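You operate a simulated robot arm through the tools that you are given. There is no shell and no other tool. Be economical: measure what you need, move in short steps, check, and stop when the job is done.

Carry out the task below with a simulated robot arm. There is one attempt and no reset: what you move stays moved.

## Task
Swap the white guide at the outlet for the green one.
Fine: old guide on the guides shelf, outlet lever back over the new one. Set down upright: white guide. Where these are worked on the way, their far stop is far enough and under half their travel is too little: outlet lever.

Only the result counts: the job must be done as asked and must still hold three seconds after the hand-in. Knocking over, shifting, dropping, spilling or breaking anything else fails it.

## Robot
A 7-joint arm with a fingered hand, fixed in place. Base frame: the origin is at the foot of the arm, x ahead of it, y to its left, z up. Units: cm, rad, N and s.
With the tool pointing down near the work surface it reaches from about 30 to 70 cm from the base axis. Its first joint turns from -1.204 to 3.002 rad. Payload 3.4 kg.
Tool frame: the origin (TCP) lies between the finger pads and is the grasp point; the fingertips stand 2.5 cm ahead of it; z points along the fingers, y is the line along which they close. The gripper opens to 8.8 cm. The gripper's body begins 2.9 cm behind the TCP. The gripper is a hand of 5 fingers: y runs from the thumb to the fingers, the wrist lies at [-1.3, -9.7, -16.2] in the tool frame, and closing takes about 1.5 s.
Orientation is that of the tool frame in the base frame, as [roll, pitch, yaw] about the fixed x, y, z axes, in that order (R = Rz(yaw) Ry(pitch) Rx(roll)). With the fingers straight down and the wrist toward the robot, the tool's x, y and z point along [0, 1, 0], [1, 0, 0] and [0, 0, -1] of the base frame.

## Interface
- The arm moves only by the tool drive_tool. Its argument "moves" is one flat list of numbers, 6 for each row, row after row: the shift along the base's x, y, z in units of 200 mm (1.0 is 200 mm), then the turn, a rotation vector about the base's x, y, z in units of 180 degrees (1.0 is 180 degrees). In form: [tx, ty, tz, ax, ay, az, tx, ty, tz, ax, ay, az, ...]. A call has 1 to 8 rows; each row is the pose to reach, as a shift and turn from the pose commanded when the call began. "hand" is the closure, from 0 (fully open) to 1 (shut), set as the call begins (left out, the last holds). A call with a number of a shift or a turn outside -1 to 1 is refused whole. A row lasts 0.2 s, in which the tool goes at most 5 cm and 0.15 rad; a call with a longer step from one row to the next is refused whole, and so is a gripper value outside its range. A pose out of reach is approached as far as the arm can. The call stops where the force on the tool passes 40 N (or 10 N more than at its start, if that is more) or the arm is blocked; 0.2 s more then pass. Each finger travels about 15.3 cm/s and halts on what it meets, pressing with about 32 N; the grip force reading is that of the motor and also rises with nothing between the fingers. The clock runs only during rows and for 0.2 s after the last one: add rows that repeat a pose to give the fingers time. It gives the time, the measured TCP pose, the force on the tool (base axes), the opening and the grip force at its end, in the units of the frame above (readings bear some noise), with the torque about the TCP (base axes, N m) and any sound that the robot's microphone picked up, and new pictures: "pictures" is both (left out), scene, wrist or none.
- Cameras (640 x 400 px; columns grow to the right, rows downward): "scene" is fixed at [39.99, 49.76, 173.46]; the picture's right is [-0.97, -0.25, 0.00], its down [-0.15, 0.59, -0.79] and it looks along [0.20, -0.76, -0.61] (base axes); focal length 286 px, centre (320, 200). "wrist" rides on the gripper at [5.9, -7.9, -10.5] in the tool frame; the picture's right is [-0.73, 0.32, -0.61], its down [-0.62, -0.68, 0.38] and it looks along [-0.29, 0.66, 0.70] (tool axes); focal length 234 px, centre (320, 200). There is no depth. A picture from a camera that has moved, and an enlarged one, comes with that camera's place and axes in the base frame and with its lens.
- raise_lower(by): slides the trunk up (or, below 0, down) by that many cm; the arm rides with it, the base frame stays. It gives what a move gives, with no picture.
- set_fingers(index, middle, ring, little, thumb_bend, thumb_turn): sets how far each is bent, from 0 (flat) to 1 (curled in); at 0.3 the hand is open as for a grip, at 0.7 the pads meet at the TCP. One left out holds its place. A second passes; each finger stops where it meets its share of the squeeze, and holds until it gets a number again. A gripper value or a shape takes the hand back. It gives what a move gives, with no picture; readings hold the bend of each and the force on index, middle, ring, little, thumb and palm. thumb_turn goes from beside the hand (0) to across from the fingers (1), as for a grip.
- grasp_type(shape): the hand has 5 fingers and takes this shape, open, in about a second: jaw (thumb against the fingers, like two jaws); tri (thumb and two fingers); tip (a fingertip pinch); poke (one finger out to press); point (the index stretched); flat (the hand flat); cup (the hand cupped); fist (a fist). The gripper value then closes the fingers along that shape, each until it touches; the sizes above hold for jaw. It gives what a move gives, with no picture.
- inspect(camera, box): a new picture of the part [left, top, right, bottom] of that camera's present view, enlarged. It takes no simulated time.
- sign_off(): hands the job in; it is judged then, once.

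Go step by step. Nothing tells you positions but the pictures and the camera data: compare them with the known pose of the tool, close in by small moves and look again before you grip or let go. The budget is 120 turns and 200 pictures, counting those below and the enlarged ones. Unless the task says otherwise, let go and move clear before handing in, and close with one line.

The tools are called after "Call:" as a command line: name --argument value ..., lists and objects as JSON in quotes. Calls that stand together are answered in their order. drive_tool: Moves the arm, as the interface text tells. Its arguments: {"type":"object","properties":{"moves":{"type":"array"},"hand":{"type":"number"},"pictures":{"type":"string","enum":["both","scene","wrist","none"]}},"required":["moves"]} The other tools are called the same way: raise_lower (by) slides the trunk up or down; grasp_type (shape) gives the hand a shape; set_fingers (index, middle, ring, little, thumb_bend, thumb_turn) moves the fingers one by one; inspect (camera, box) takes an enlarged picture of a part of a camera's view; sign_off () hands the job in.

At the start:

```text
clock: 0.0
position: [35.51, -28.58, 145.96]
tcp_rot: [-3.141, 0.0, 1.572]
contact_force: [0.5, -0.3, 0.8]
ft_torque: [0.0, 0.03, 0.0]
opening: 8.76
grip_force: 0.0
shape: jaw
bend: [0.3, 0.3, 0.3, 0.3, 0.3, 0.98]
finger forces: [0.1, 0.0, 0.0, 0.0, 0.0, 0.0]
trunk travel left (down, up): [-82.5, 11.5]
```

scene: 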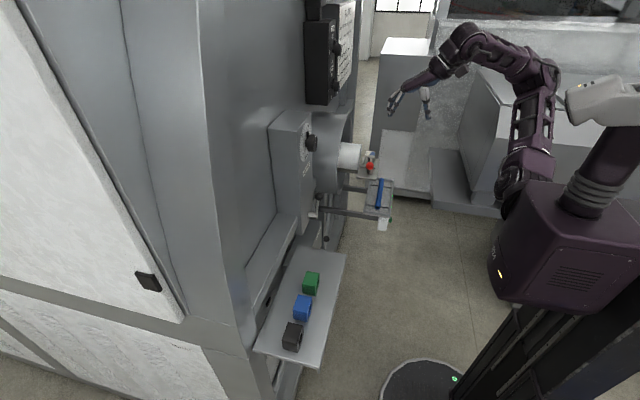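
wrist: 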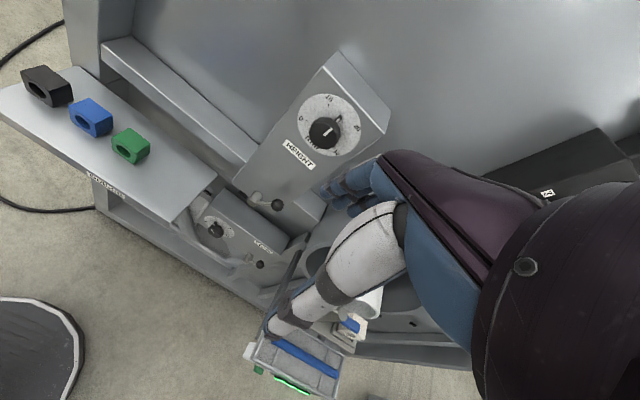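

I see a machine with an outlet (white cylinder), a lever with a red knob, and a shelf with green, blue and black guides. I'll enlarge the pictures before moving anything.

Call:
inspect --camera "scene" --box '[300, 120, 420, 240]'

Call:
inspect --camera "scene" --box '[240, 230, 360, 370]'

Call:
inspect --camera "wrist" --box '[230, 240, 430, 400]'

```text
3.33 times, centred on (360, 180) of scene
camera zoom: at [39.99, 49.76, 173.46], right [-0.97, -0.25, 0.0], down [-0.15, 0.59, -0.79], along [0.2, -0.76, -0.61], focal length 952 px, centre (187, 267)
```

zoom: 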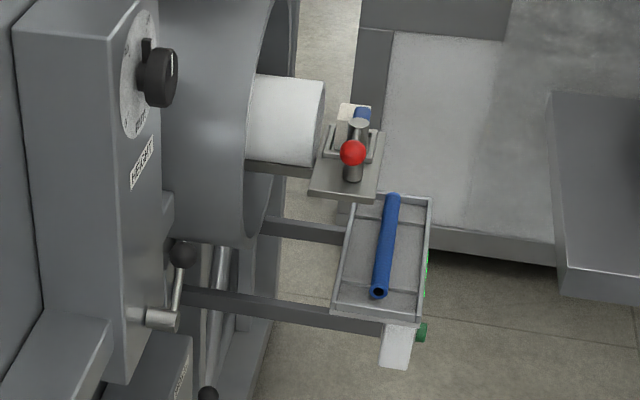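

```text
2.86 times, centred on (300, 300) of scene
camera zoom: at [39.99, 49.76, 173.46], right [-0.97, -0.25, 0.0], down [-0.15, 0.59, -0.79], along [0.2, -0.76, -0.61], focal length 816 px, centre (377, -86)
```

zoom: 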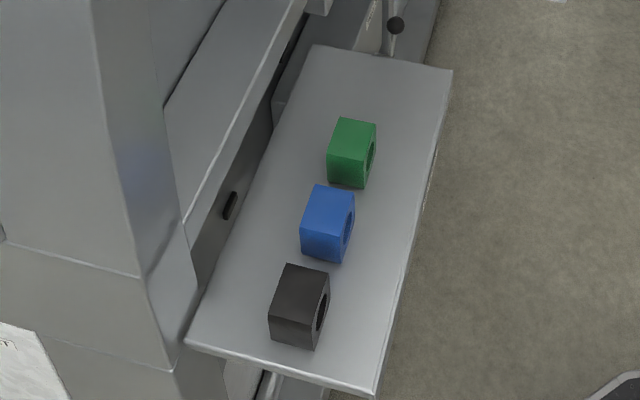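

```text
2.50 times, centred on (330, 320) of wrist
camera zoom: at [27.67, -22.65, 156.56], right [0.32, -0.73, 0.61], down [-0.68, -0.62, -0.38], along [0.66, -0.29, -0.7], focal length 585 px, centre (295, -100)
```

zoom: 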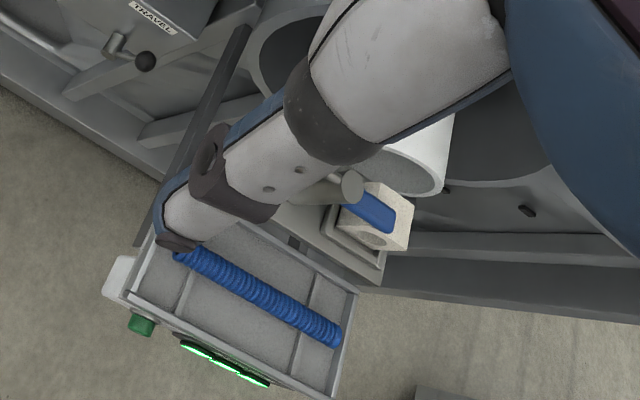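

The guide seat is near (47,-64,110), and the spare guides stand on the shelf at about x=56 and y=0, 8 and 16, z≈100. I'll lower the trunk a little and move toward the outlet for a closer look.

Call:
raise_lower --by -12

Call:
drive_tool --moves '[0.13, -0.15, 0, 0, 0, 0, 0.26, -0.3, 0, 0, 0, 0, 0.39, -0.45, 0, 0, 0, 0, 0.52, -0.6, 0, 0, 0, 0, 0.6, -0.7, 0, 0, 0, 0]' --hand 0

```text
clock: 1.5
position: [35.5, -28.62, 133.94]
tcp_rot: [3.141, 0.001, 1.57]
contact_force: [-0.6, -0.3, 0.2]
ft_torque: [0.0, -0.01, 0.02]
opening: 8.77
grip_force: 0.1
shape: jaw
bend: [0.3, 0.3, 0.3, 0.3, 0.3, 0.98]
finger forces: [0.0, 0.0, 0.0, 0.0, 0.0, 0.0]
trunk travel left (down, up): [-70.5, 23.5]
```

```text
clock: 2.7
position: [45.62, -40.55, 134.02]
tcp_rot: [3.138, -0.001, 1.568]
contact_force: [-0.1, 0.7, 0.9]
ft_torque: [-0.02, 0.02, -0.01]
opening: 8.76
grip_force: 0.1
shape: jaw
bend: [0.3, 0.3, 0.3, 0.3, 0.3, 0.98]
finger forces: [0.1, 0.0, 0.0, 0.0, 0.0, 0.1]
out of reach, approached as far as the arm can: row 5
trunk travel left (down, up): [-70.5, 23.5]
camera wrist: at [37.91, -34.5, 144.58], right [0.32, -0.73, 0.61], down [-0.68, -0.62, -0.39], along [0.66, -0.29, -0.69], focal length 234 px, centre (320, 200)
```

scene: 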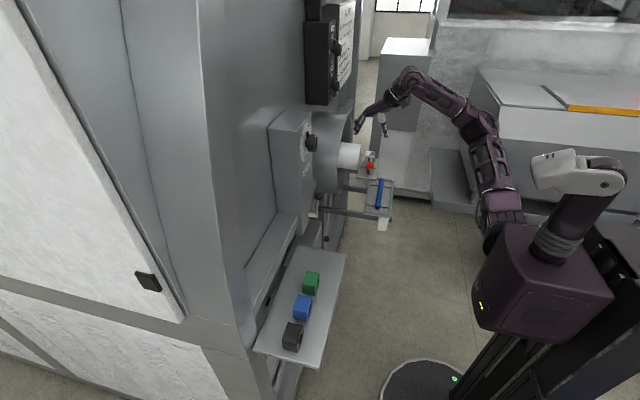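
wrist: 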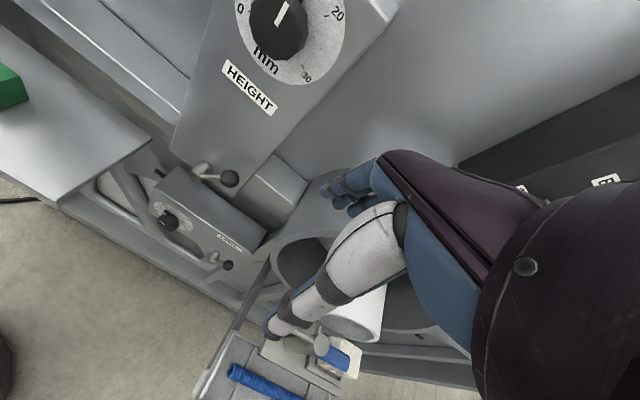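

The arm reaches its limit here because the hand is high relative to the shoulder. I'll enlarge the mechanism before going on.

Call:
inspect --camera "wrist" --box '[220, 290, 400, 400]'

Call:
inspect --camera "scene" --box '[335, 135, 405, 195]'

```text
3.56 times, centred on (310, 345) of wrist
camera zoom: at [37.91, -34.5, 144.58], right [0.32, -0.73, 0.61], down [-0.68, -0.62, -0.39], along [0.66, -0.29, -0.69], focal length 833 px, centre (356, -316)
```

zoom: 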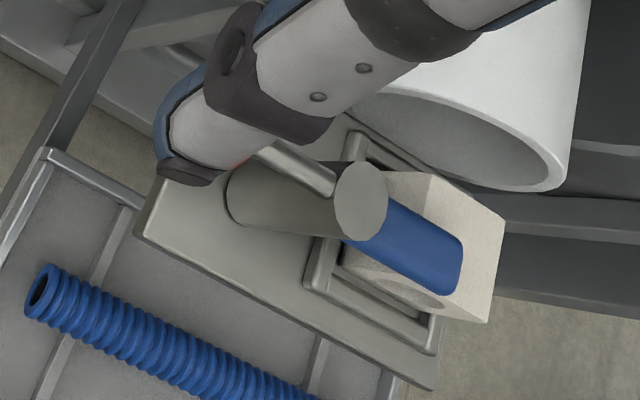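

```text
6.67 times, centred on (370, 165) of scene
camera zoom: at [39.99, 49.76, 173.46], right [-0.97, -0.25, 0.0], down [-0.15, 0.59, -0.79], along [0.2, -0.76, -0.61], focal length 1904 px, centre (-13, 433)
```

zoom: 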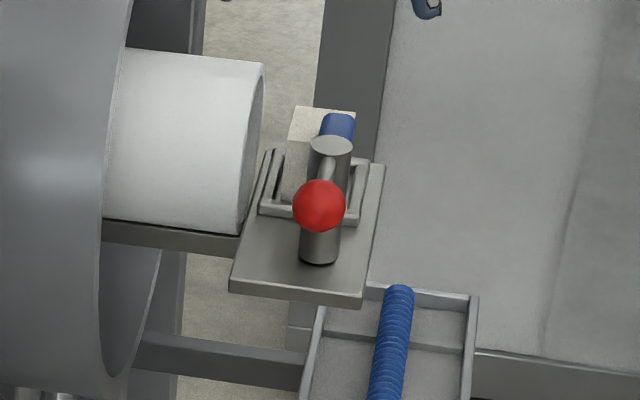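

The lever is a bar on a vertical post at about (45.6,-56.3), with its top near z=115. The blue pad lies over the white guide toward -y, and the red knob is toward +y at about (45.5,-51,114). I'll check the hand's shape, then test reach with the hand lower relative to the shoulder.

Call:
inspect --camera "scene" --box '[340, 60, 440, 150]'

Call:
drive_tool --moves '[0, 0, -0.25, 0, 0, 0, 0, 0, -0.5, 0, 0, 0, 0, -0.2, -0.5, 0, 0, 0, 0, -0.4, -0.5, 0, 0, 0]'

```text
4.44 times, centred on (390, 105) of scene
camera zoom: at [39.99, 49.76, 173.46], right [-0.97, -0.25, 0.0], down [-0.15, 0.59, -0.79], along [0.2, -0.76, -0.61], focal length 1269 px, centre (9, 622)
```

zoom: 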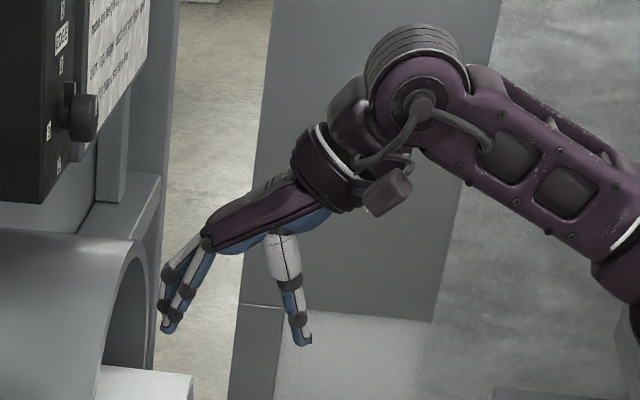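

```text
clock: 3.7
position: [45.03, -44.93, 123.37]
tcp_rot: [3.136, -0.002, 1.554]
contact_force: [-0.1, -0.5, 0.6]
ft_torque: [-0.02, -0.02, -0.02]
opening: 8.77
grip_force: 0.0
shape: jaw
bend: [0.3, 0.3, 0.3, 0.3, 0.3, 0.98]
finger forces: [0.0, 0.0, 0.1, 0.0, 0.0, 0.0]
out of reach, approached as far as the arm can: row 3, 4
trunk travel left (down, up): [-70.5, 23.5]
camera wrist: at [37.27, -38.89, 133.94], right [0.31, -0.73, 0.61], down [-0.69, -0.61, -0.39], along [0.65, -0.3, -0.69], focal length 234 px, centre (320, 200)
```

scene: 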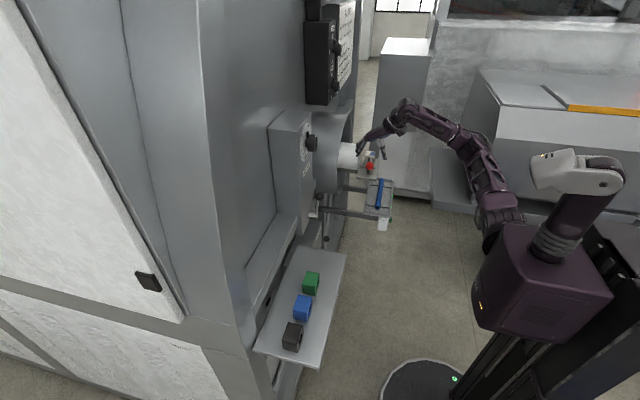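
wrist: 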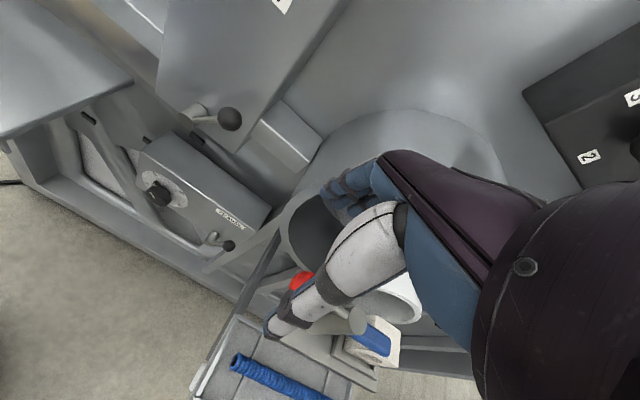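

The reach limit matches the wrist being about 57 cm out, so I need to tilt the tool outward to gain reach. I'll tilt by 45° about base x, pull back a bit, and take the poke shape for the lever.

Call:
drive_tool --moves '[0, 0.05, 0, -0.045, 0, 0, 0, 0.1, 0, -0.09, 0, 0, 0, 0.1, 0, -0.135, 0, 0, 0, 0.1, 0, -0.18, 0, 0, 0, 0.1, 0, -0.22, 0, 0, 0, 0.1, 0, -0.25, 0, 0]' --pictures "none"

Call:
grasp_type --shape "poke"

Call:
drive_tool --moves '[0, 0, 0, 0, 0, 0]'

Call:
inspect --camera "scene" --box '[320, 90, 440, 200]'

```text
clock: 5.1
position: [44.87, -43.03, 123.58]
tcp_rot: [3.14, 0.786, 1.57]
contact_force: [0.6, 0.0, 0.0]
ft_torque: [0.01, 0.06, -0.01]
opening: 8.77
grip_force: 0.0
shape: jaw
bend: [0.3, 0.3, 0.3, 0.3, 0.3, 0.98]
finger forces: [0.1, 0.0, 0.0, 0.1, 0.0, 0.0]
trunk travel left (down, up): [-70.5, 23.5]
```

```text
clock: 6.0
position: [44.98, -42.96, 123.5]
tcp_rot: [-3.139, 0.784, 1.573]
contact_force: [0.4, -0.9, 0.4]
ft_torque: [-0.03, 0.03, 0.0]
opening: 0.0
grip_force: 0.1
shape: poke
bend: [0.7, 0.7, 0.99, 0.99, 1.0, 1.0]
finger forces: [0.0, 0.0, 0.0, 0.1, 0.0, 0.1]
trunk travel left (down, up): [-70.5, 23.5]
```

```text
clock: 6.4
position: [44.94, -43.06, 123.42]
tcp_rot: [3.138, 0.786, 1.57]
contact_force: [-0.2, -0.5, 0.1]
ft_torque: [0.04, 0.02, 0.05]
opening: 0.02
grip_force: 0.0
shape: poke
bend: [0.7, 0.7, 0.99, 0.99, 1.0, 1.0]
finger forces: [0.1, 0.0, 0.0, 0.0, 0.1, 0.1]
trunk travel left (down, up): [-70.5, 23.5]
camera wrist: at [37.15, -31.31, 126.8], right [0.32, -0.08, 0.94], down [-0.68, -0.71, 0.17], along [0.66, -0.7, -0.29], focal length 234 px, centre (320, 200)
```

scene: 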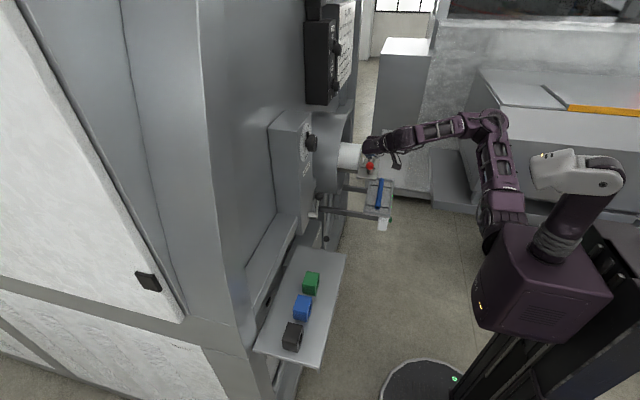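
wrist: 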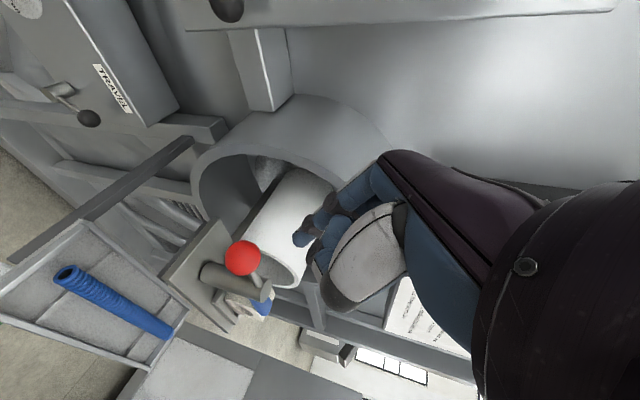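

```text
3.64 times, centred on (380, 145) of scene
camera zoom: at [39.99, 49.76, 173.46], right [-0.97, -0.25, 0.0], down [-0.15, 0.59, -0.79], along [0.2, -0.76, -0.61], focal length 1038 px, centre (102, 400)
```

zoom: 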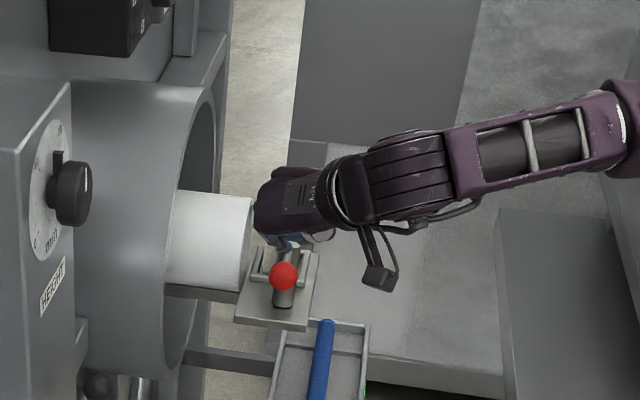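

The tilt worked, and the wrist camera now sees the mechanism clearly. I'll zoom in on it.

Call:
inspect --camera "wrist" --box '[150, 210, 350, 345]'

```text
2.96 times, centred on (250, 278) of wrist
camera zoom: at [37.15, -31.31, 126.8], right [0.32, -0.08, 0.94], down [-0.68, -0.71, 0.17], along [0.66, -0.7, -0.29], focal length 694 px, centre (527, -30)
```

zoom: 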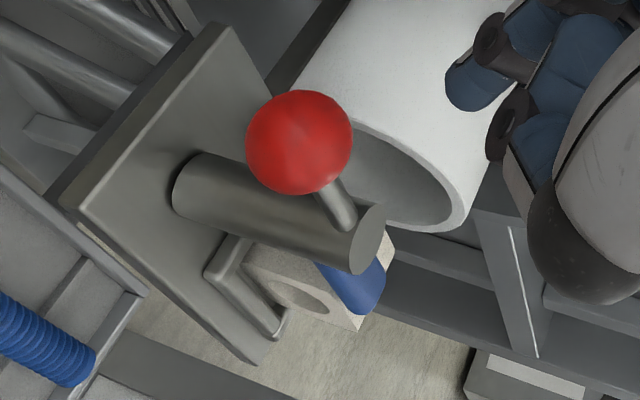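

The ball is at (45.4,-49.4,114.9) with a radius of about 1.6, the post top is at (45.5,-56.3,115.1), and the plate top is at z≈107.7. I'll put the extended fingers on the -x side of the ball.

Call:
drive_tool --moves '[-0.2, 0, 0, 0, 0, 0, -0.22, -0.14, -0.2, 0, 0, 0, -0.22, -0.285, -0.39, 0, 0, 0, -0.22, -0.285, -0.39, 0, 0, 0]'

Call:
inspect --camera "wrist" --box '[200, 150, 420, 300]'

Call:
inspect --camera "scene" --box '[330, 130, 420, 190]'

```text
clock: 7.4
position: [40.42, -48.53, 115.78]
tcp_rot: [3.14, 0.788, 1.57]
contact_force: [0.7, -0.8, -0.1]
ft_torque: [0.0, 0.03, 0.01]
opening: 0.0
grip_force: 0.0
shape: poke
bend: [0.7, 0.7, 0.99, 0.99, 1.0, 1.0]
finger forces: [0.1, 0.0, 0.0, 0.1, 0.0, 0.0]
trunk travel left (down, up): [-70.5, 23.5]
camera wrist: at [32.7, -36.89, 119.04], right [0.32, -0.08, 0.94], down [-0.68, -0.71, 0.17], along [0.66, -0.7, -0.29], focal length 234 px, centre (320, 200)
```

scene: 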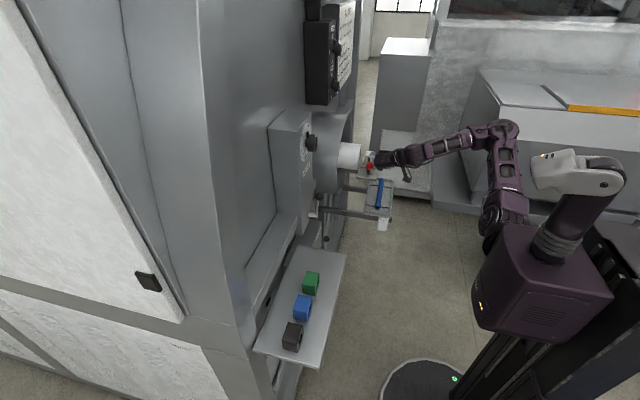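
wrist: 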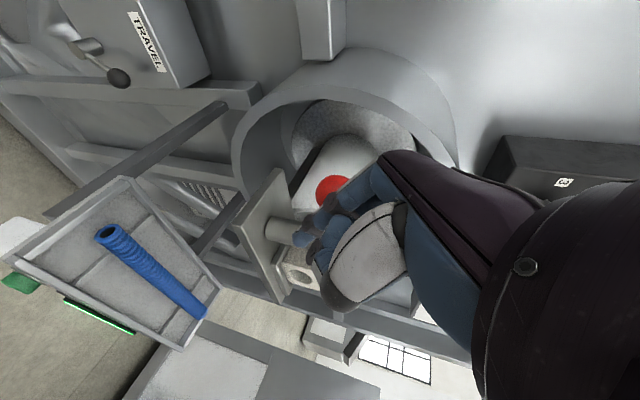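

```text
2.67 times, centred on (310, 225) of wrist
camera zoom: at [32.7, -36.89, 119.04], right [0.32, -0.08, 0.94], down [-0.68, -0.71, 0.17], along [0.66, -0.7, -0.29], focal length 624 px, centre (347, 133)
```

zoom: 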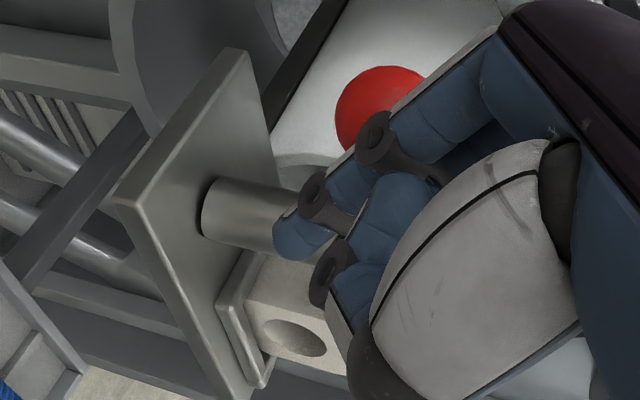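

```text
6.67 times, centred on (375, 160) of scene
camera zoom: at [39.99, 49.76, 173.46], right [-0.97, -0.25, 0.0], down [-0.15, 0.59, -0.79], along [0.2, -0.76, -0.61], focal length 1904 px, centre (-47, 467)
```

zoom: 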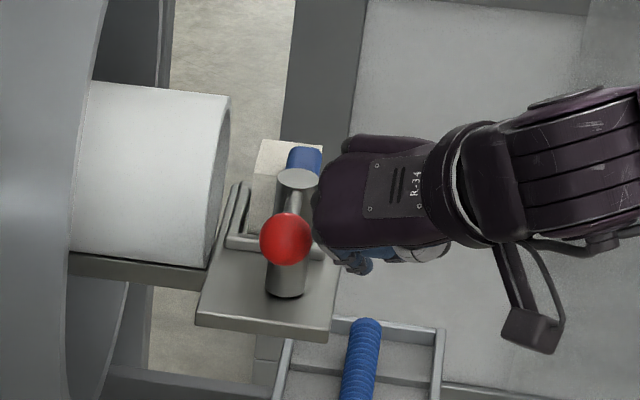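

The fingers are beside the ball. I'll push in +x in small steps and watch the force.

Call:
drive_tool --moves '[0.04, 0, 0, 0, 0, 0, 0.08, 0, 0, 0, 0, 0, 0.12, 0, 0, 0, 0, 0, 0.16, 0, 0, 0, 0, 0, 0.2, 0, 0, 0, 0, 0]'

Call:
inspect --camera "scene" --box '[330, 130, 420, 190]'

```text
clock: 8.6
position: [43.82, -48.36, 116.18]
tcp_rot: [3.131, 0.789, 1.562]
contact_force: [-21.4, 6.0, 10.4]
ft_torque: [-0.06, 0.02, -0.11]
opening: 0.0
grip_force: 0.1
shape: poke
bend: [0.7, 0.7, 0.99, 0.99, 1.0, 1.0]
finger forces: [11.7, 14.2, 0.0, 0.1, 0.1, 0.0]
trunk travel left (down, up): [-70.5, 23.5]
camera wrist: at [36.06, -36.66, 119.39], right [0.32, -0.08, 0.95], down [-0.68, -0.71, 0.17], along [0.66, -0.7, -0.28], focal length 234 px, centre (320, 200)
```

scene: 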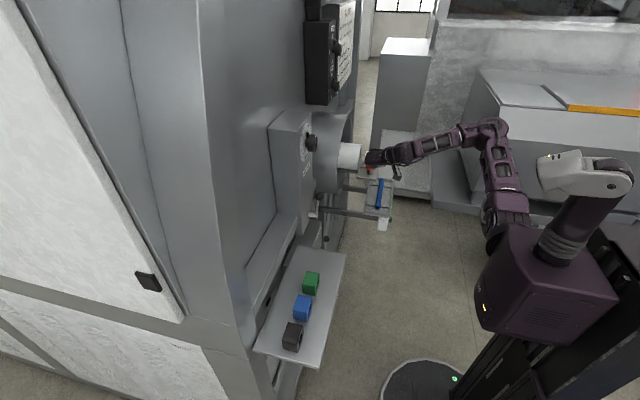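
wrist: 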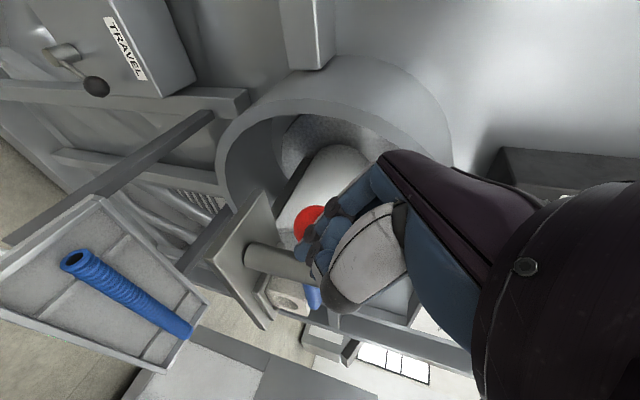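

```text
6.67 times, centred on (375, 160) of scene
camera zoom: at [39.99, 49.76, 173.46], right [-0.97, -0.25, 0.0], down [-0.15, 0.59, -0.79], along [0.2, -0.76, -0.61], focal length 1904 px, centre (-47, 467)
```

zoom: 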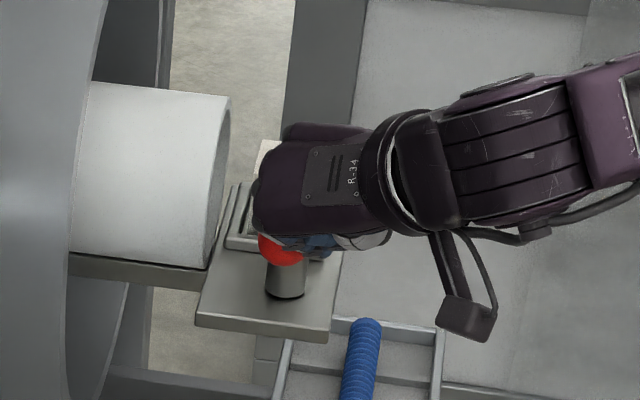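

The contact force in x is about 21 N and the ball has hardly moved. I'll push a little further to see whether it gives.

Call:
drive_tool --moves '[0.03, 0, 0, 0, 0, 0, 0.06, 0, 0, 0, 0, 0, 0.06, 0, 0, 0, 0, 0]' --pictures "none"

Call:
inspect --camera "wrist" --box '[200, 170, 380, 340]'

Call:
inspect --camera "scene" --box '[330, 130, 420, 190]'

```text
clock: 9.4
position: [44.42, -48.23, 116.36]
tcp_rot: [3.133, 0.791, 1.557]
contact_force: [-38.8, 7.1, 13.3]
ft_torque: [-0.08, 0.34, -0.35]
opening: 0.0
grip_force: 0.0
shape: poke
bend: [0.7, 0.7, 0.99, 0.99, 1.0, 1.0]
finger forces: [32.9, 11.7, 0.0, 0.1, 0.0, 0.0]
trunk travel left (down, up): [-70.5, 23.5]
stopped in row 3: the force on the tool passed its limit at 44 N (the readings are from after the stop); the commanded pose is now the measured one
```

```text
2.35 times, centred on (290, 255) of wrist
camera zoom: at [36.63, -36.5, 119.54], right [0.32, -0.08, 0.94], down [-0.69, -0.71, 0.17], along [0.65, -0.7, -0.28], focal length 551 px, centre (391, 71)
```

zoom: 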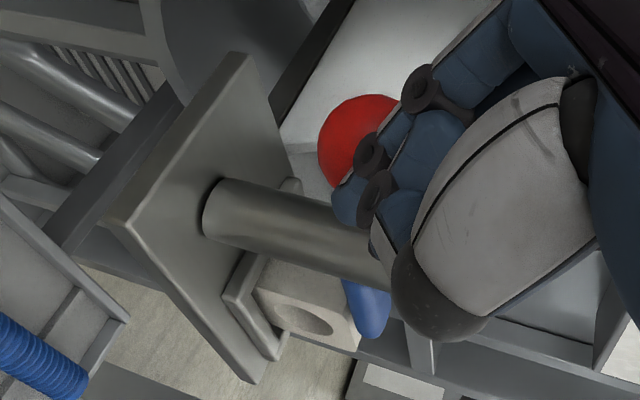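

```text
6.67 times, centred on (375, 160) of scene
camera zoom: at [39.99, 49.76, 173.46], right [-0.97, -0.25, 0.0], down [-0.15, 0.59, -0.79], along [0.2, -0.76, -0.61], focal length 1904 px, centre (-47, 467)
```

zoom: 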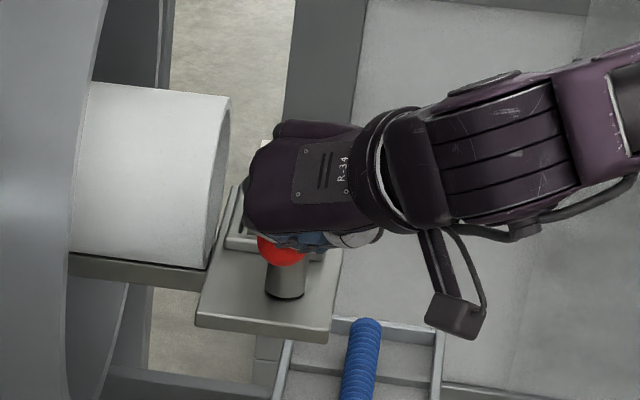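

The ball stayed where it was, so that direction is against its stop. I'll back off, open the jaw, straddle the ball and draw it the other way.

Call:
drive_tool --moves '[-0.05, 0, 0, 0, 0, 0, -0.05, 0.15, 0.15, 0, 0, 0, -0.0, 0.28, 0.25, 0, 0, 0, 0.05, 0.28, 0.25, 0, 0, 0]' --pictures "none"

Call:
grasp_type --shape "jaw"

Call:
drive_tool --moves '[0, 0, 0, 0, 0, 0]' --pictures "wrist"

Call:
inspect --camera "wrist" --box '[200, 180, 400, 340]'

```text
clock: 10.4
position: [47.0, -43.08, 120.4]
tcp_rot: [-3.136, 0.783, 1.574]
contact_force: [0.1, 0.1, 0.3]
ft_torque: [0.0, 0.03, -0.02]
opening: 0.0
grip_force: 0.0
shape: poke
bend: [0.7, 0.7, 0.99, 0.99, 1.0, 1.0]
finger forces: [0.1, 0.1, 0.0, 0.0, 0.0, 0.0]
trunk travel left (down, up): [-70.5, 23.5]
```

```text
clock: 11.3
position: [46.78, -43.0, 120.66]
tcp_rot: [-3.138, 0.784, 1.571]
contact_force: [-0.9, -0.4, 0.8]
ft_torque: [0.02, 0.04, 0.02]
opening: 8.8
grip_force: 0.1
shape: jaw
bend: [0.3, 0.3, 0.3, 0.3, 0.3, 0.98]
finger forces: [0.0, 0.0, 0.0, 0.0, 0.0, 0.0]
trunk travel left (down, up): [-70.5, 23.5]
```

```text
clock: 11.7
position: [46.88, -43.12, 120.6]
tcp_rot: [-3.135, 0.784, 1.575]
contact_force: [0.6, 0.4, -0.3]
ft_torque: [0.0, 0.0, 0.0]
opening: 8.8
grip_force: 0.1
shape: jaw
bend: [0.3, 0.3, 0.3, 0.3, 0.3, 0.98]
finger forces: [0.1, 0.1, 0.0, 0.1, 0.0, 0.0]
trunk travel left (down, up): [-70.5, 23.5]
camera wrist: at [39.03, -31.34, 123.92], right [0.33, -0.09, 0.94], down [-0.68, -0.71, 0.17], along [0.65, -0.7, -0.29], focal length 234 px, centre (320, 200)
```

wrist: 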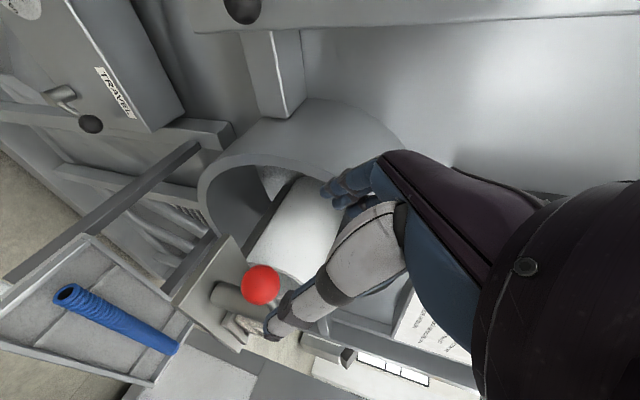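

```text
2.50 times, centred on (300, 260) of wrist
camera zoom: at [39.03, -31.34, 123.92], right [0.33, -0.09, 0.94], down [-0.68, -0.71, 0.17], along [0.65, -0.7, -0.29], focal length 585 px, centre (370, 50)
```

zoom: 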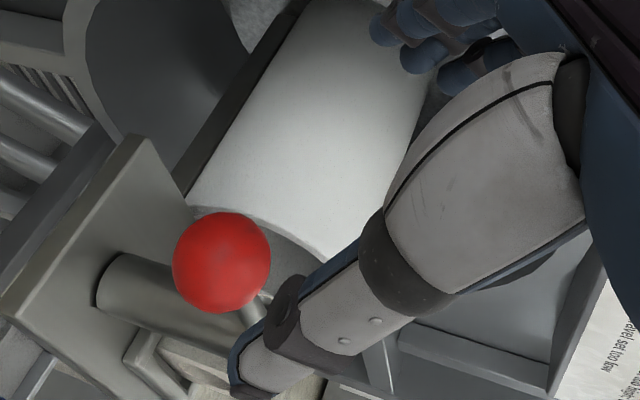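

The ball is unchanged at (45.3,-49.4,114.9). I'll advance along the tool axis so it lies between thumb and fingers, and close.

Call:
drive_tool --moves '[-0.08, 0, 0, 0, 0, 0, -0.08, -0.15, -0.13, 0, 0, 0, -0.08, -0.3, -0.27, 0, 0, 0, -0.08, -0.3, -0.27, 0, 0, 0]' --pictures "none"

Call:
drive_tool --moves '[0, 0, 0, 0, 0, 0, 0, 0, 0, 0, 0, 0, 0, 0, 0, 0, 0, 0, 0, 0, 0, 0, 0, 0, 0, 0, 0, 0, 0, 0]' --hand 0.7

Call:
inspect --camera "wrist" --box '[200, 150, 400, 310]'

```text
clock: 12.7
position: [45.01, -49.01, 115.28]
tcp_rot: [-3.135, 0.785, 1.573]
contact_force: [0.1, 0.7, -0.3]
ft_torque: [-0.02, 0.0, 0.02]
opening: 8.81
grip_force: 0.1
shape: jaw
bend: [0.3, 0.3, 0.3, 0.3, 0.3, 0.98]
finger forces: [0.0, 0.0, 0.0, 0.0, 0.1, 0.0]
trunk travel left (down, up): [-70.5, 23.5]
```

```text
clock: 13.9
position: [45.03, -48.96, 115.12]
tcp_rot: [-3.137, 0.782, 1.574]
contact_force: [-0.2, 0.2, -0.2]
ft_torque: [0.0, 0.0, -0.02]
opening: 2.72
grip_force: 0.0
shape: jaw
bend: [0.74, 0.53, 0.51, 0.48, 0.74, 1.0]
finger forces: [0.0, 0.1, 0.0, 0.0, 0.0, 0.0]
trunk travel left (down, up): [-70.5, 23.5]
camera wrist: at [37.25, -37.32, 118.49], right [0.33, -0.09, 0.94], down [-0.68, -0.71, 0.17], along [0.65, -0.7, -0.29], focal length 234 px, centre (320, 200)
```

scene: 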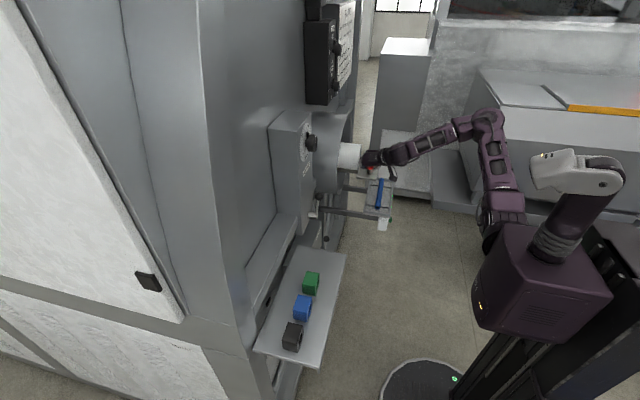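
wrist: 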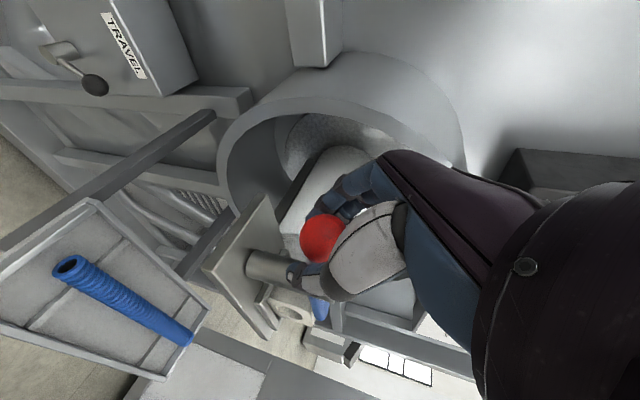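

```text
2.50 times, centred on (300, 230) of wrist
camera zoom: at [37.25, -37.32, 118.49], right [0.33, -0.09, 0.94], down [-0.68, -0.71, 0.17], along [0.65, -0.7, -0.29], focal length 585 px, centre (370, 125)
```

zoom: 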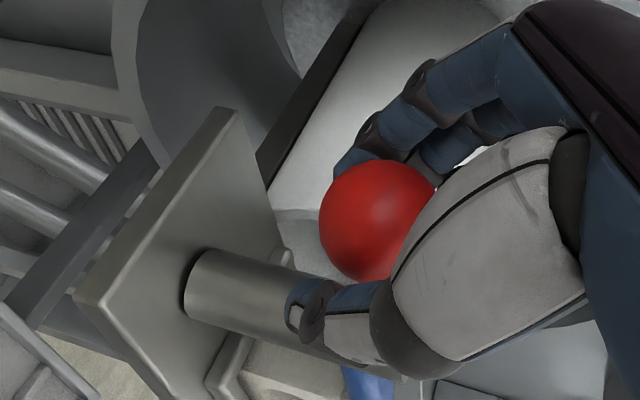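

The ball is held between thumb and fingers. I'll draw it toward -x along the arc about the post.

Call:
drive_tool --moves '[-0.03, 0, 0, 0, 0, 0, -0.06, -0.006, 0, 0, 0, 0, -0.09, -0.012, 0, 0, 0, 0, -0.13, -0.03, 0, 0, 0, 0, -0.17, -0.046, 0, 0, 0, 0]' --pictures "wrist"

Call:
inspect --camera "wrist" --box '[200, 150, 400, 310]'

Call:
inspect --camera "scene" --box '[330, 130, 420, 190]'

```text
clock: 15.1
position: [41.79, -49.9, 115.2]
tcp_rot: [-3.138, 0.785, 1.571]
contact_force: [1.6, 1.9, 0.7]
ft_torque: [0.01, -0.04, 0.08]
opening: 2.68
grip_force: 0.1
shape: jaw
bend: [0.74, 0.53, 0.49, 0.48, 0.74, 1.0]
finger forces: [0.0, 0.9, 2.5, 0.0, 0.0, 0.0]
trunk travel left (down, up): [-70.5, 23.5]
camera wrist: at [33.93, -38.16, 118.54], right [0.33, -0.08, 0.94], down [-0.68, -0.71, 0.17], along [0.66, -0.7, -0.29], focal length 234 px, centre (320, 200)
```

wrist: 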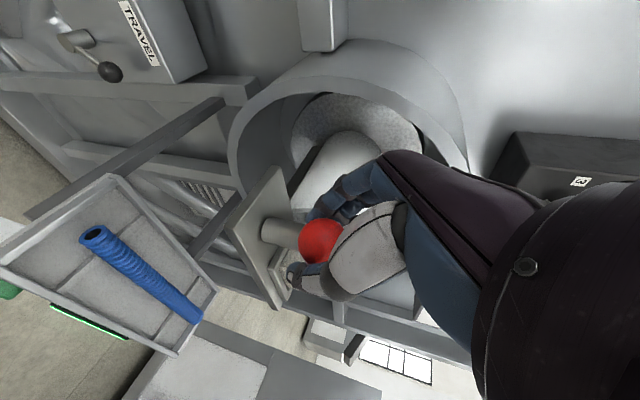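

```text
2.50 times, centred on (300, 230) of wrist
camera zoom: at [33.93, -38.16, 118.54], right [0.33, -0.08, 0.94], down [-0.68, -0.71, 0.17], along [0.66, -0.7, -0.29], focal length 585 px, centre (370, 125)
```

zoom: 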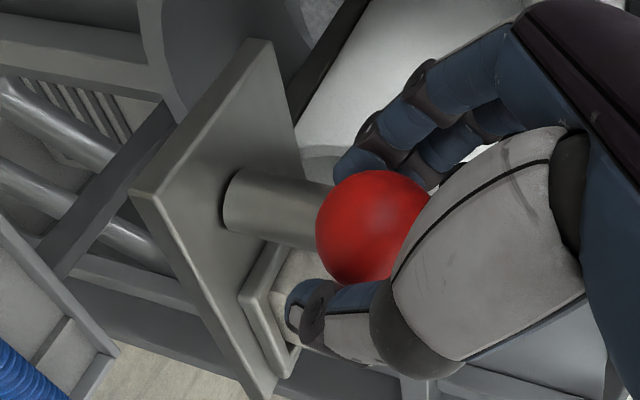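

```text
6.67 times, centred on (375, 160) of scene
camera zoom: at [39.99, 49.76, 173.46], right [-0.97, -0.25, 0.0], down [-0.15, 0.59, -0.79], along [0.2, -0.76, -0.61], focal length 1904 px, centre (-47, 467)
```

zoom: 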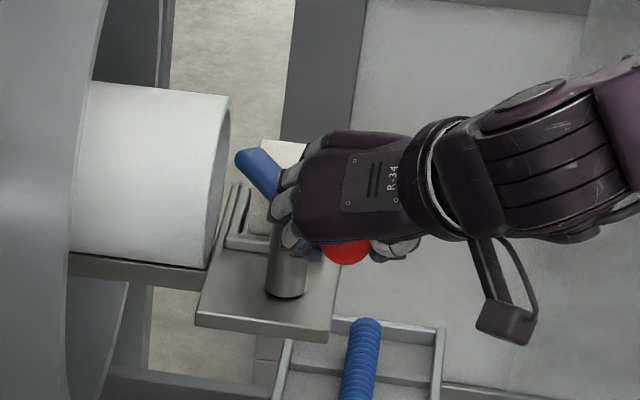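

The lever swings freely this way, with the pad moving toward +x. I'll continue along the arc.

Call:
drive_tool --moves '[-0.04, -0.025, 0, 0, 0, 0, -0.08, -0.06, 0, 0, 0, 0, -0.1, -0.08, 0, 0, 0, 0, -0.12, -0.105, 0, 0, 0, 0, -0.14, -0.14, 0, 0, 0, 0]' --pictures "wrist"

Call:
inspect --camera "wrist" --box '[200, 150, 400, 310]'

Call:
inspect --camera "scene" --box '[330, 130, 420, 190]'

```text
clock: 16.3
position: [38.89, -52.42, 115.35]
tcp_rot: [-3.136, 0.789, 1.574]
contact_force: [2.8, 7.6, 5.8]
ft_torque: [-0.11, -0.11, 0.21]
opening: 2.73
grip_force: 0.0
shape: jaw
bend: [0.74, 0.52, 0.49, 0.48, 0.74, 1.0]
finger forces: [0.0, 9.3, 7.3, 0.0, 0.1, 0.0]
trunk travel left (down, up): [-70.5, 23.5]
camera wrist: at [31.17, -40.69, 118.69], right [0.33, -0.08, 0.94], down [-0.68, -0.71, 0.17], along [0.66, -0.7, -0.29], focal length 234 px, centre (320, 200)
```

wrist: 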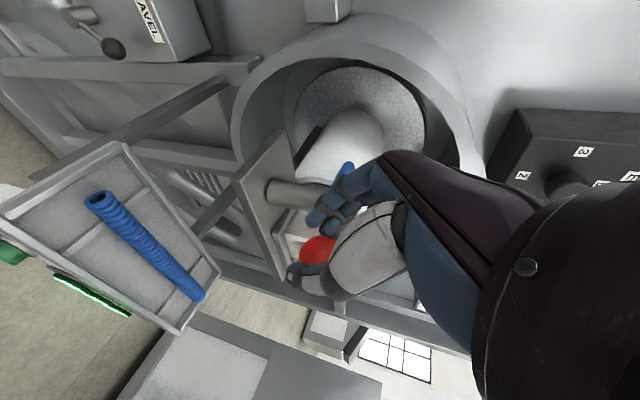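

```text
2.50 times, centred on (300, 230) of wrist
camera zoom: at [31.17, -40.69, 118.69], right [0.33, -0.08, 0.94], down [-0.68, -0.71, 0.17], along [0.66, -0.7, -0.29], focal length 585 px, centre (370, 125)
```

zoom: 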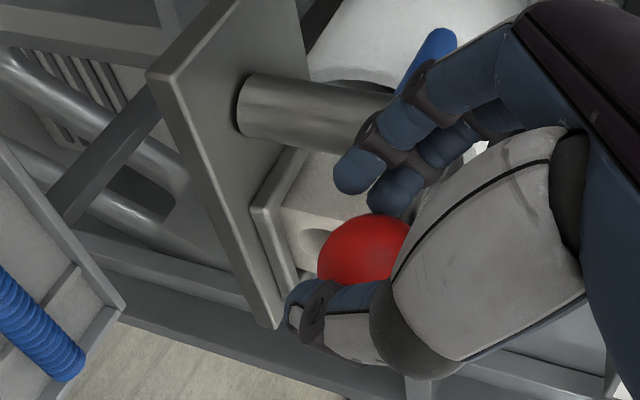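

```text
6.67 times, centred on (375, 160) of scene
camera zoom: at [39.99, 49.76, 173.46], right [-0.97, -0.25, 0.0], down [-0.15, 0.59, -0.79], along [0.2, -0.76, -0.61], focal length 1904 px, centre (-47, 467)
```

zoom: 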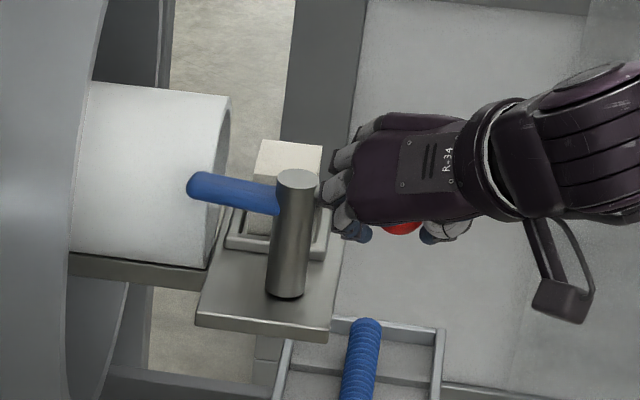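

The lever is at about 65–70°. I'll push on, mostly in -y, to find its far stop.

Call:
drive_tool --moves '[-0.01, -0.05, 0, 0, 0, 0, -0.015, -0.1, 0, 0, 0, 0, -0.01, -0.15, 0, 0, 0, 0, -0.01, -0.2, 0, 0, 0, 0]' --pictures "wrist"

Call:
inspect --camera "wrist" --box '[200, 150, 400, 310]'

Call:
inspect --camera "scene" --box '[330, 130, 420, 190]'

```text
clock: 17.1
position: [38.61, -54.4, 114.35]
tcp_rot: [-3.126, 0.761, 1.595]
contact_force: [-7.7, 30.9, -16.0]
ft_torque: [0.13, 0.28, 0.85]
opening: 2.3
grip_force: 31.9
shape: jaw
bend: [0.74, 0.47, 0.62, 0.56, 0.81, 0.99]
finger forces: [12.7, 19.2, 0.0, 0.0, 21.9, 0.1]
trunk travel left (down, up): [-70.5, 23.5]
stopped in row 3: the force on the tool passed its limit at 44 N (the readings are from after the stop); the commanded pose is now the measured one
camera wrist: at [30.7, -42.85, 118.1], right [0.34, -0.1, 0.94], down [-0.67, -0.72, 0.16], along [0.66, -0.68, -0.31], focal length 234 px, centre (320, 200)
```

wrist: 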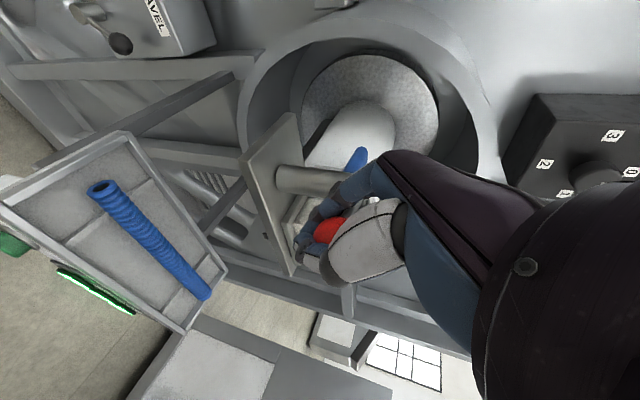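

```text
2.50 times, centred on (300, 230) of wrist
camera zoom: at [30.7, -42.85, 118.1], right [0.34, -0.1, 0.94], down [-0.67, -0.72, 0.16], along [0.66, -0.68, -0.31], focal length 585 px, centre (370, 125)
```

zoom: 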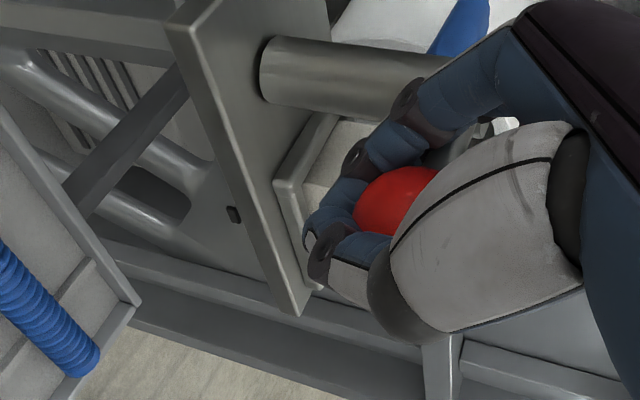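

```text
6.67 times, centred on (375, 160) of scene
camera zoom: at [39.99, 49.76, 173.46], right [-0.97, -0.25, 0.0], down [-0.15, 0.59, -0.79], along [0.2, -0.76, -0.61], focal length 1904 px, centre (-47, 467)
```

zoom: 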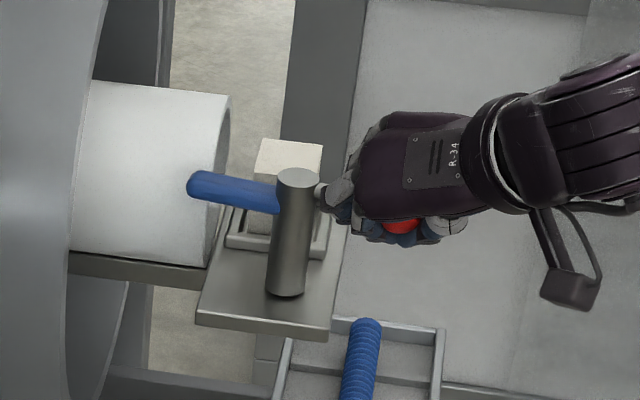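

The lever stopped with the pad pointing straight along +x, about 90°, and the contact force is 31 N, so this is the far stop. I'll relax, open, and back off in +y before rising.

Call:
drive_tool --moves '[0, 0.03, 0.01, 0, 0, 0, 0, 0.03, 0.01, 0, 0, 0, 0, 0.03, 0.01, 0, 0, 0, 0, 0.03, 0.01, 0, 0, 0]' --hand 0.2 --pictures "none"

Call:
drive_tool --moves '[0, 0.1, 0.02, 0, 0, 0, 0, 0.25, 0.05, 0, 0, 0, 0, 0.4, 0.2, 0, 0, 0, 0, 0.5, 0.35, 0, 0, 0]'

Call:
inspect --camera "scene" --box '[330, 130, 420, 190]'

Call:
inspect --camera "wrist" --box '[180, 190, 380, 350]'

```text
clock: 18.1
position: [38.65, -54.24, 115.16]
tcp_rot: [-3.128, 0.773, 1.586]
contact_force: [-4.1, 9.7, -10.4]
ft_torque: [0.13, 0.53, 0.42]
opening: 6.98
grip_force: 0.0
shape: jaw
bend: [0.29, 0.35, 0.32, 0.33, 0.49, 0.99]
finger forces: [0.0, 18.3, 0.1, 0.0, 0.0, 0.1]
trunk travel left (down, up): [-70.5, 23.5]
```

```text
clock: 19.1
position: [38.59, -44.2, 122.08]
tcp_rot: [-3.129, 0.775, 1.584]
contact_force: [0.8, 0.2, 0.2]
ft_torque: [-0.02, 0.0, 0.0]
opening: 7.06
grip_force: 0.1
shape: jaw
bend: [0.27, 0.34, 0.31, 0.33, 0.49, 0.99]
finger forces: [0.0, 0.0, 0.0, 0.1, 0.0, 0.0]
trunk travel left (down, up): [-70.5, 23.5]
camera wrist: at [30.78, -32.57, 125.61], right [0.33, -0.09, 0.94], down [-0.68, -0.72, 0.17], along [0.66, -0.69, -0.3], focal length 234 px, centre (320, 200)
```

scene: 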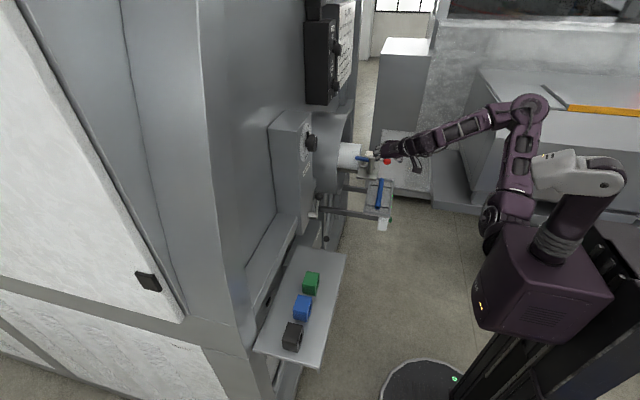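
wrist: 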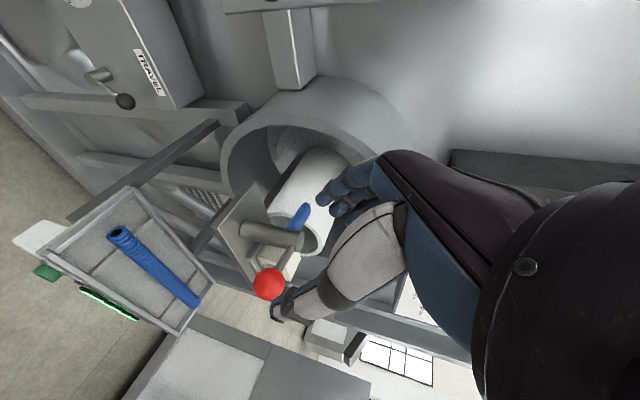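

```text
6.67 times, centred on (375, 160) of scene
camera zoom: at [39.99, 49.76, 173.46], right [-0.97, -0.25, 0.0], down [-0.15, 0.59, -0.79], along [0.2, -0.76, -0.61], focal length 1904 px, centre (-47, 467)
```

zoom: 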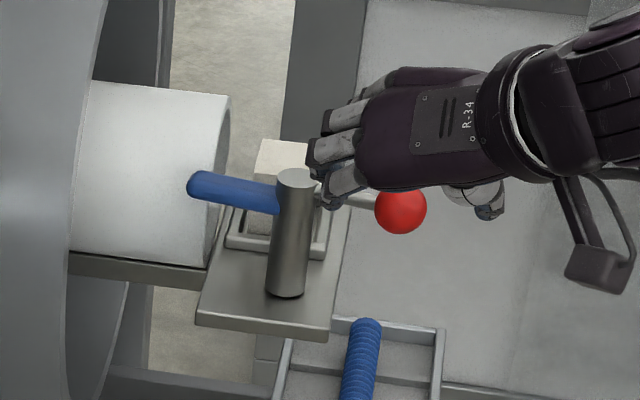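

```text
2.50 times, centred on (280, 270) of wrist
camera zoom: at [30.78, -32.57, 125.61], right [0.33, -0.09, 0.94], down [-0.68, -0.72, 0.17], along [0.66, -0.69, -0.3], focal length 585 px, centre (420, 25)
```

zoom: 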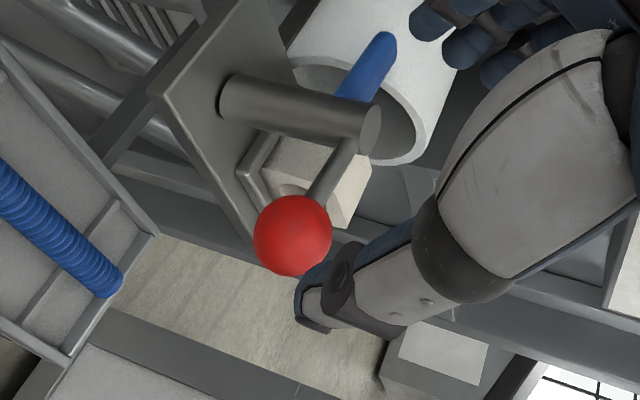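

The lever is open: pad toward +x, ball at about (39,-55), and the guide top is clear. I'll reorient the tool so it closes along y, with thumb +y and fingers -y, tilted 45° from the robot side, turning in free space.

Call:
drive_tool --moves '[-0.05, 0.1, 0.1, 0.0274, -0.0274, -0.0274, -0.1, 0.2, 0.2, 0.0548, -0.0548, -0.0548, -0.1, 0.2, 0.2, 0.0822, -0.0822, -0.0822, -0.1, 0.2, 0.2, 0.1096, -0.1096, -0.1096, -0.1, 0.2, 0.2, 0.137, -0.137, -0.137, -0.1, 0.2, 0.2, 0.1644, -0.1644, -0.1644, -0.1, 0.2, 0.2, 0.1918, -0.1918, -0.1918]' --hand 0 --pictures "none"

Call:
drive_tool --moves '[0, 0, 0, 0.0274, -0.0274, -0.0274, 0, 0, 0, 0.0548, -0.0548, -0.0548, 0, 0, 0, 0.0822, -0.0822, -0.0822, 0, 0, 0, 0.1096, -0.1096, -0.1096, 0, 0, 0, 0.137, -0.137, -0.137, 0, 0, 0, 0.1644, -0.1644, -0.1644, 0, 0, 0, 0.193, -0.193, -0.193]'

```text
clock: 20.6
position: [36.7, -40.47, 125.92]
tcp_rot: [2.804, -0.009, 0.799]
contact_force: [-0.5, -0.7, -0.3]
ft_torque: [0.02, -0.01, 0.0]
opening: 8.78
grip_force: 0.1
shape: jaw
bend: [0.3, 0.3, 0.3, 0.3, 0.3, 0.98]
finger forces: [0.1, 0.1, 0.1, 0.1, 0.0, 0.0]
trunk travel left (down, up): [-70.5, 23.5]
```

```text
refused: row 7 steps farther than a row can; nothing moved
```

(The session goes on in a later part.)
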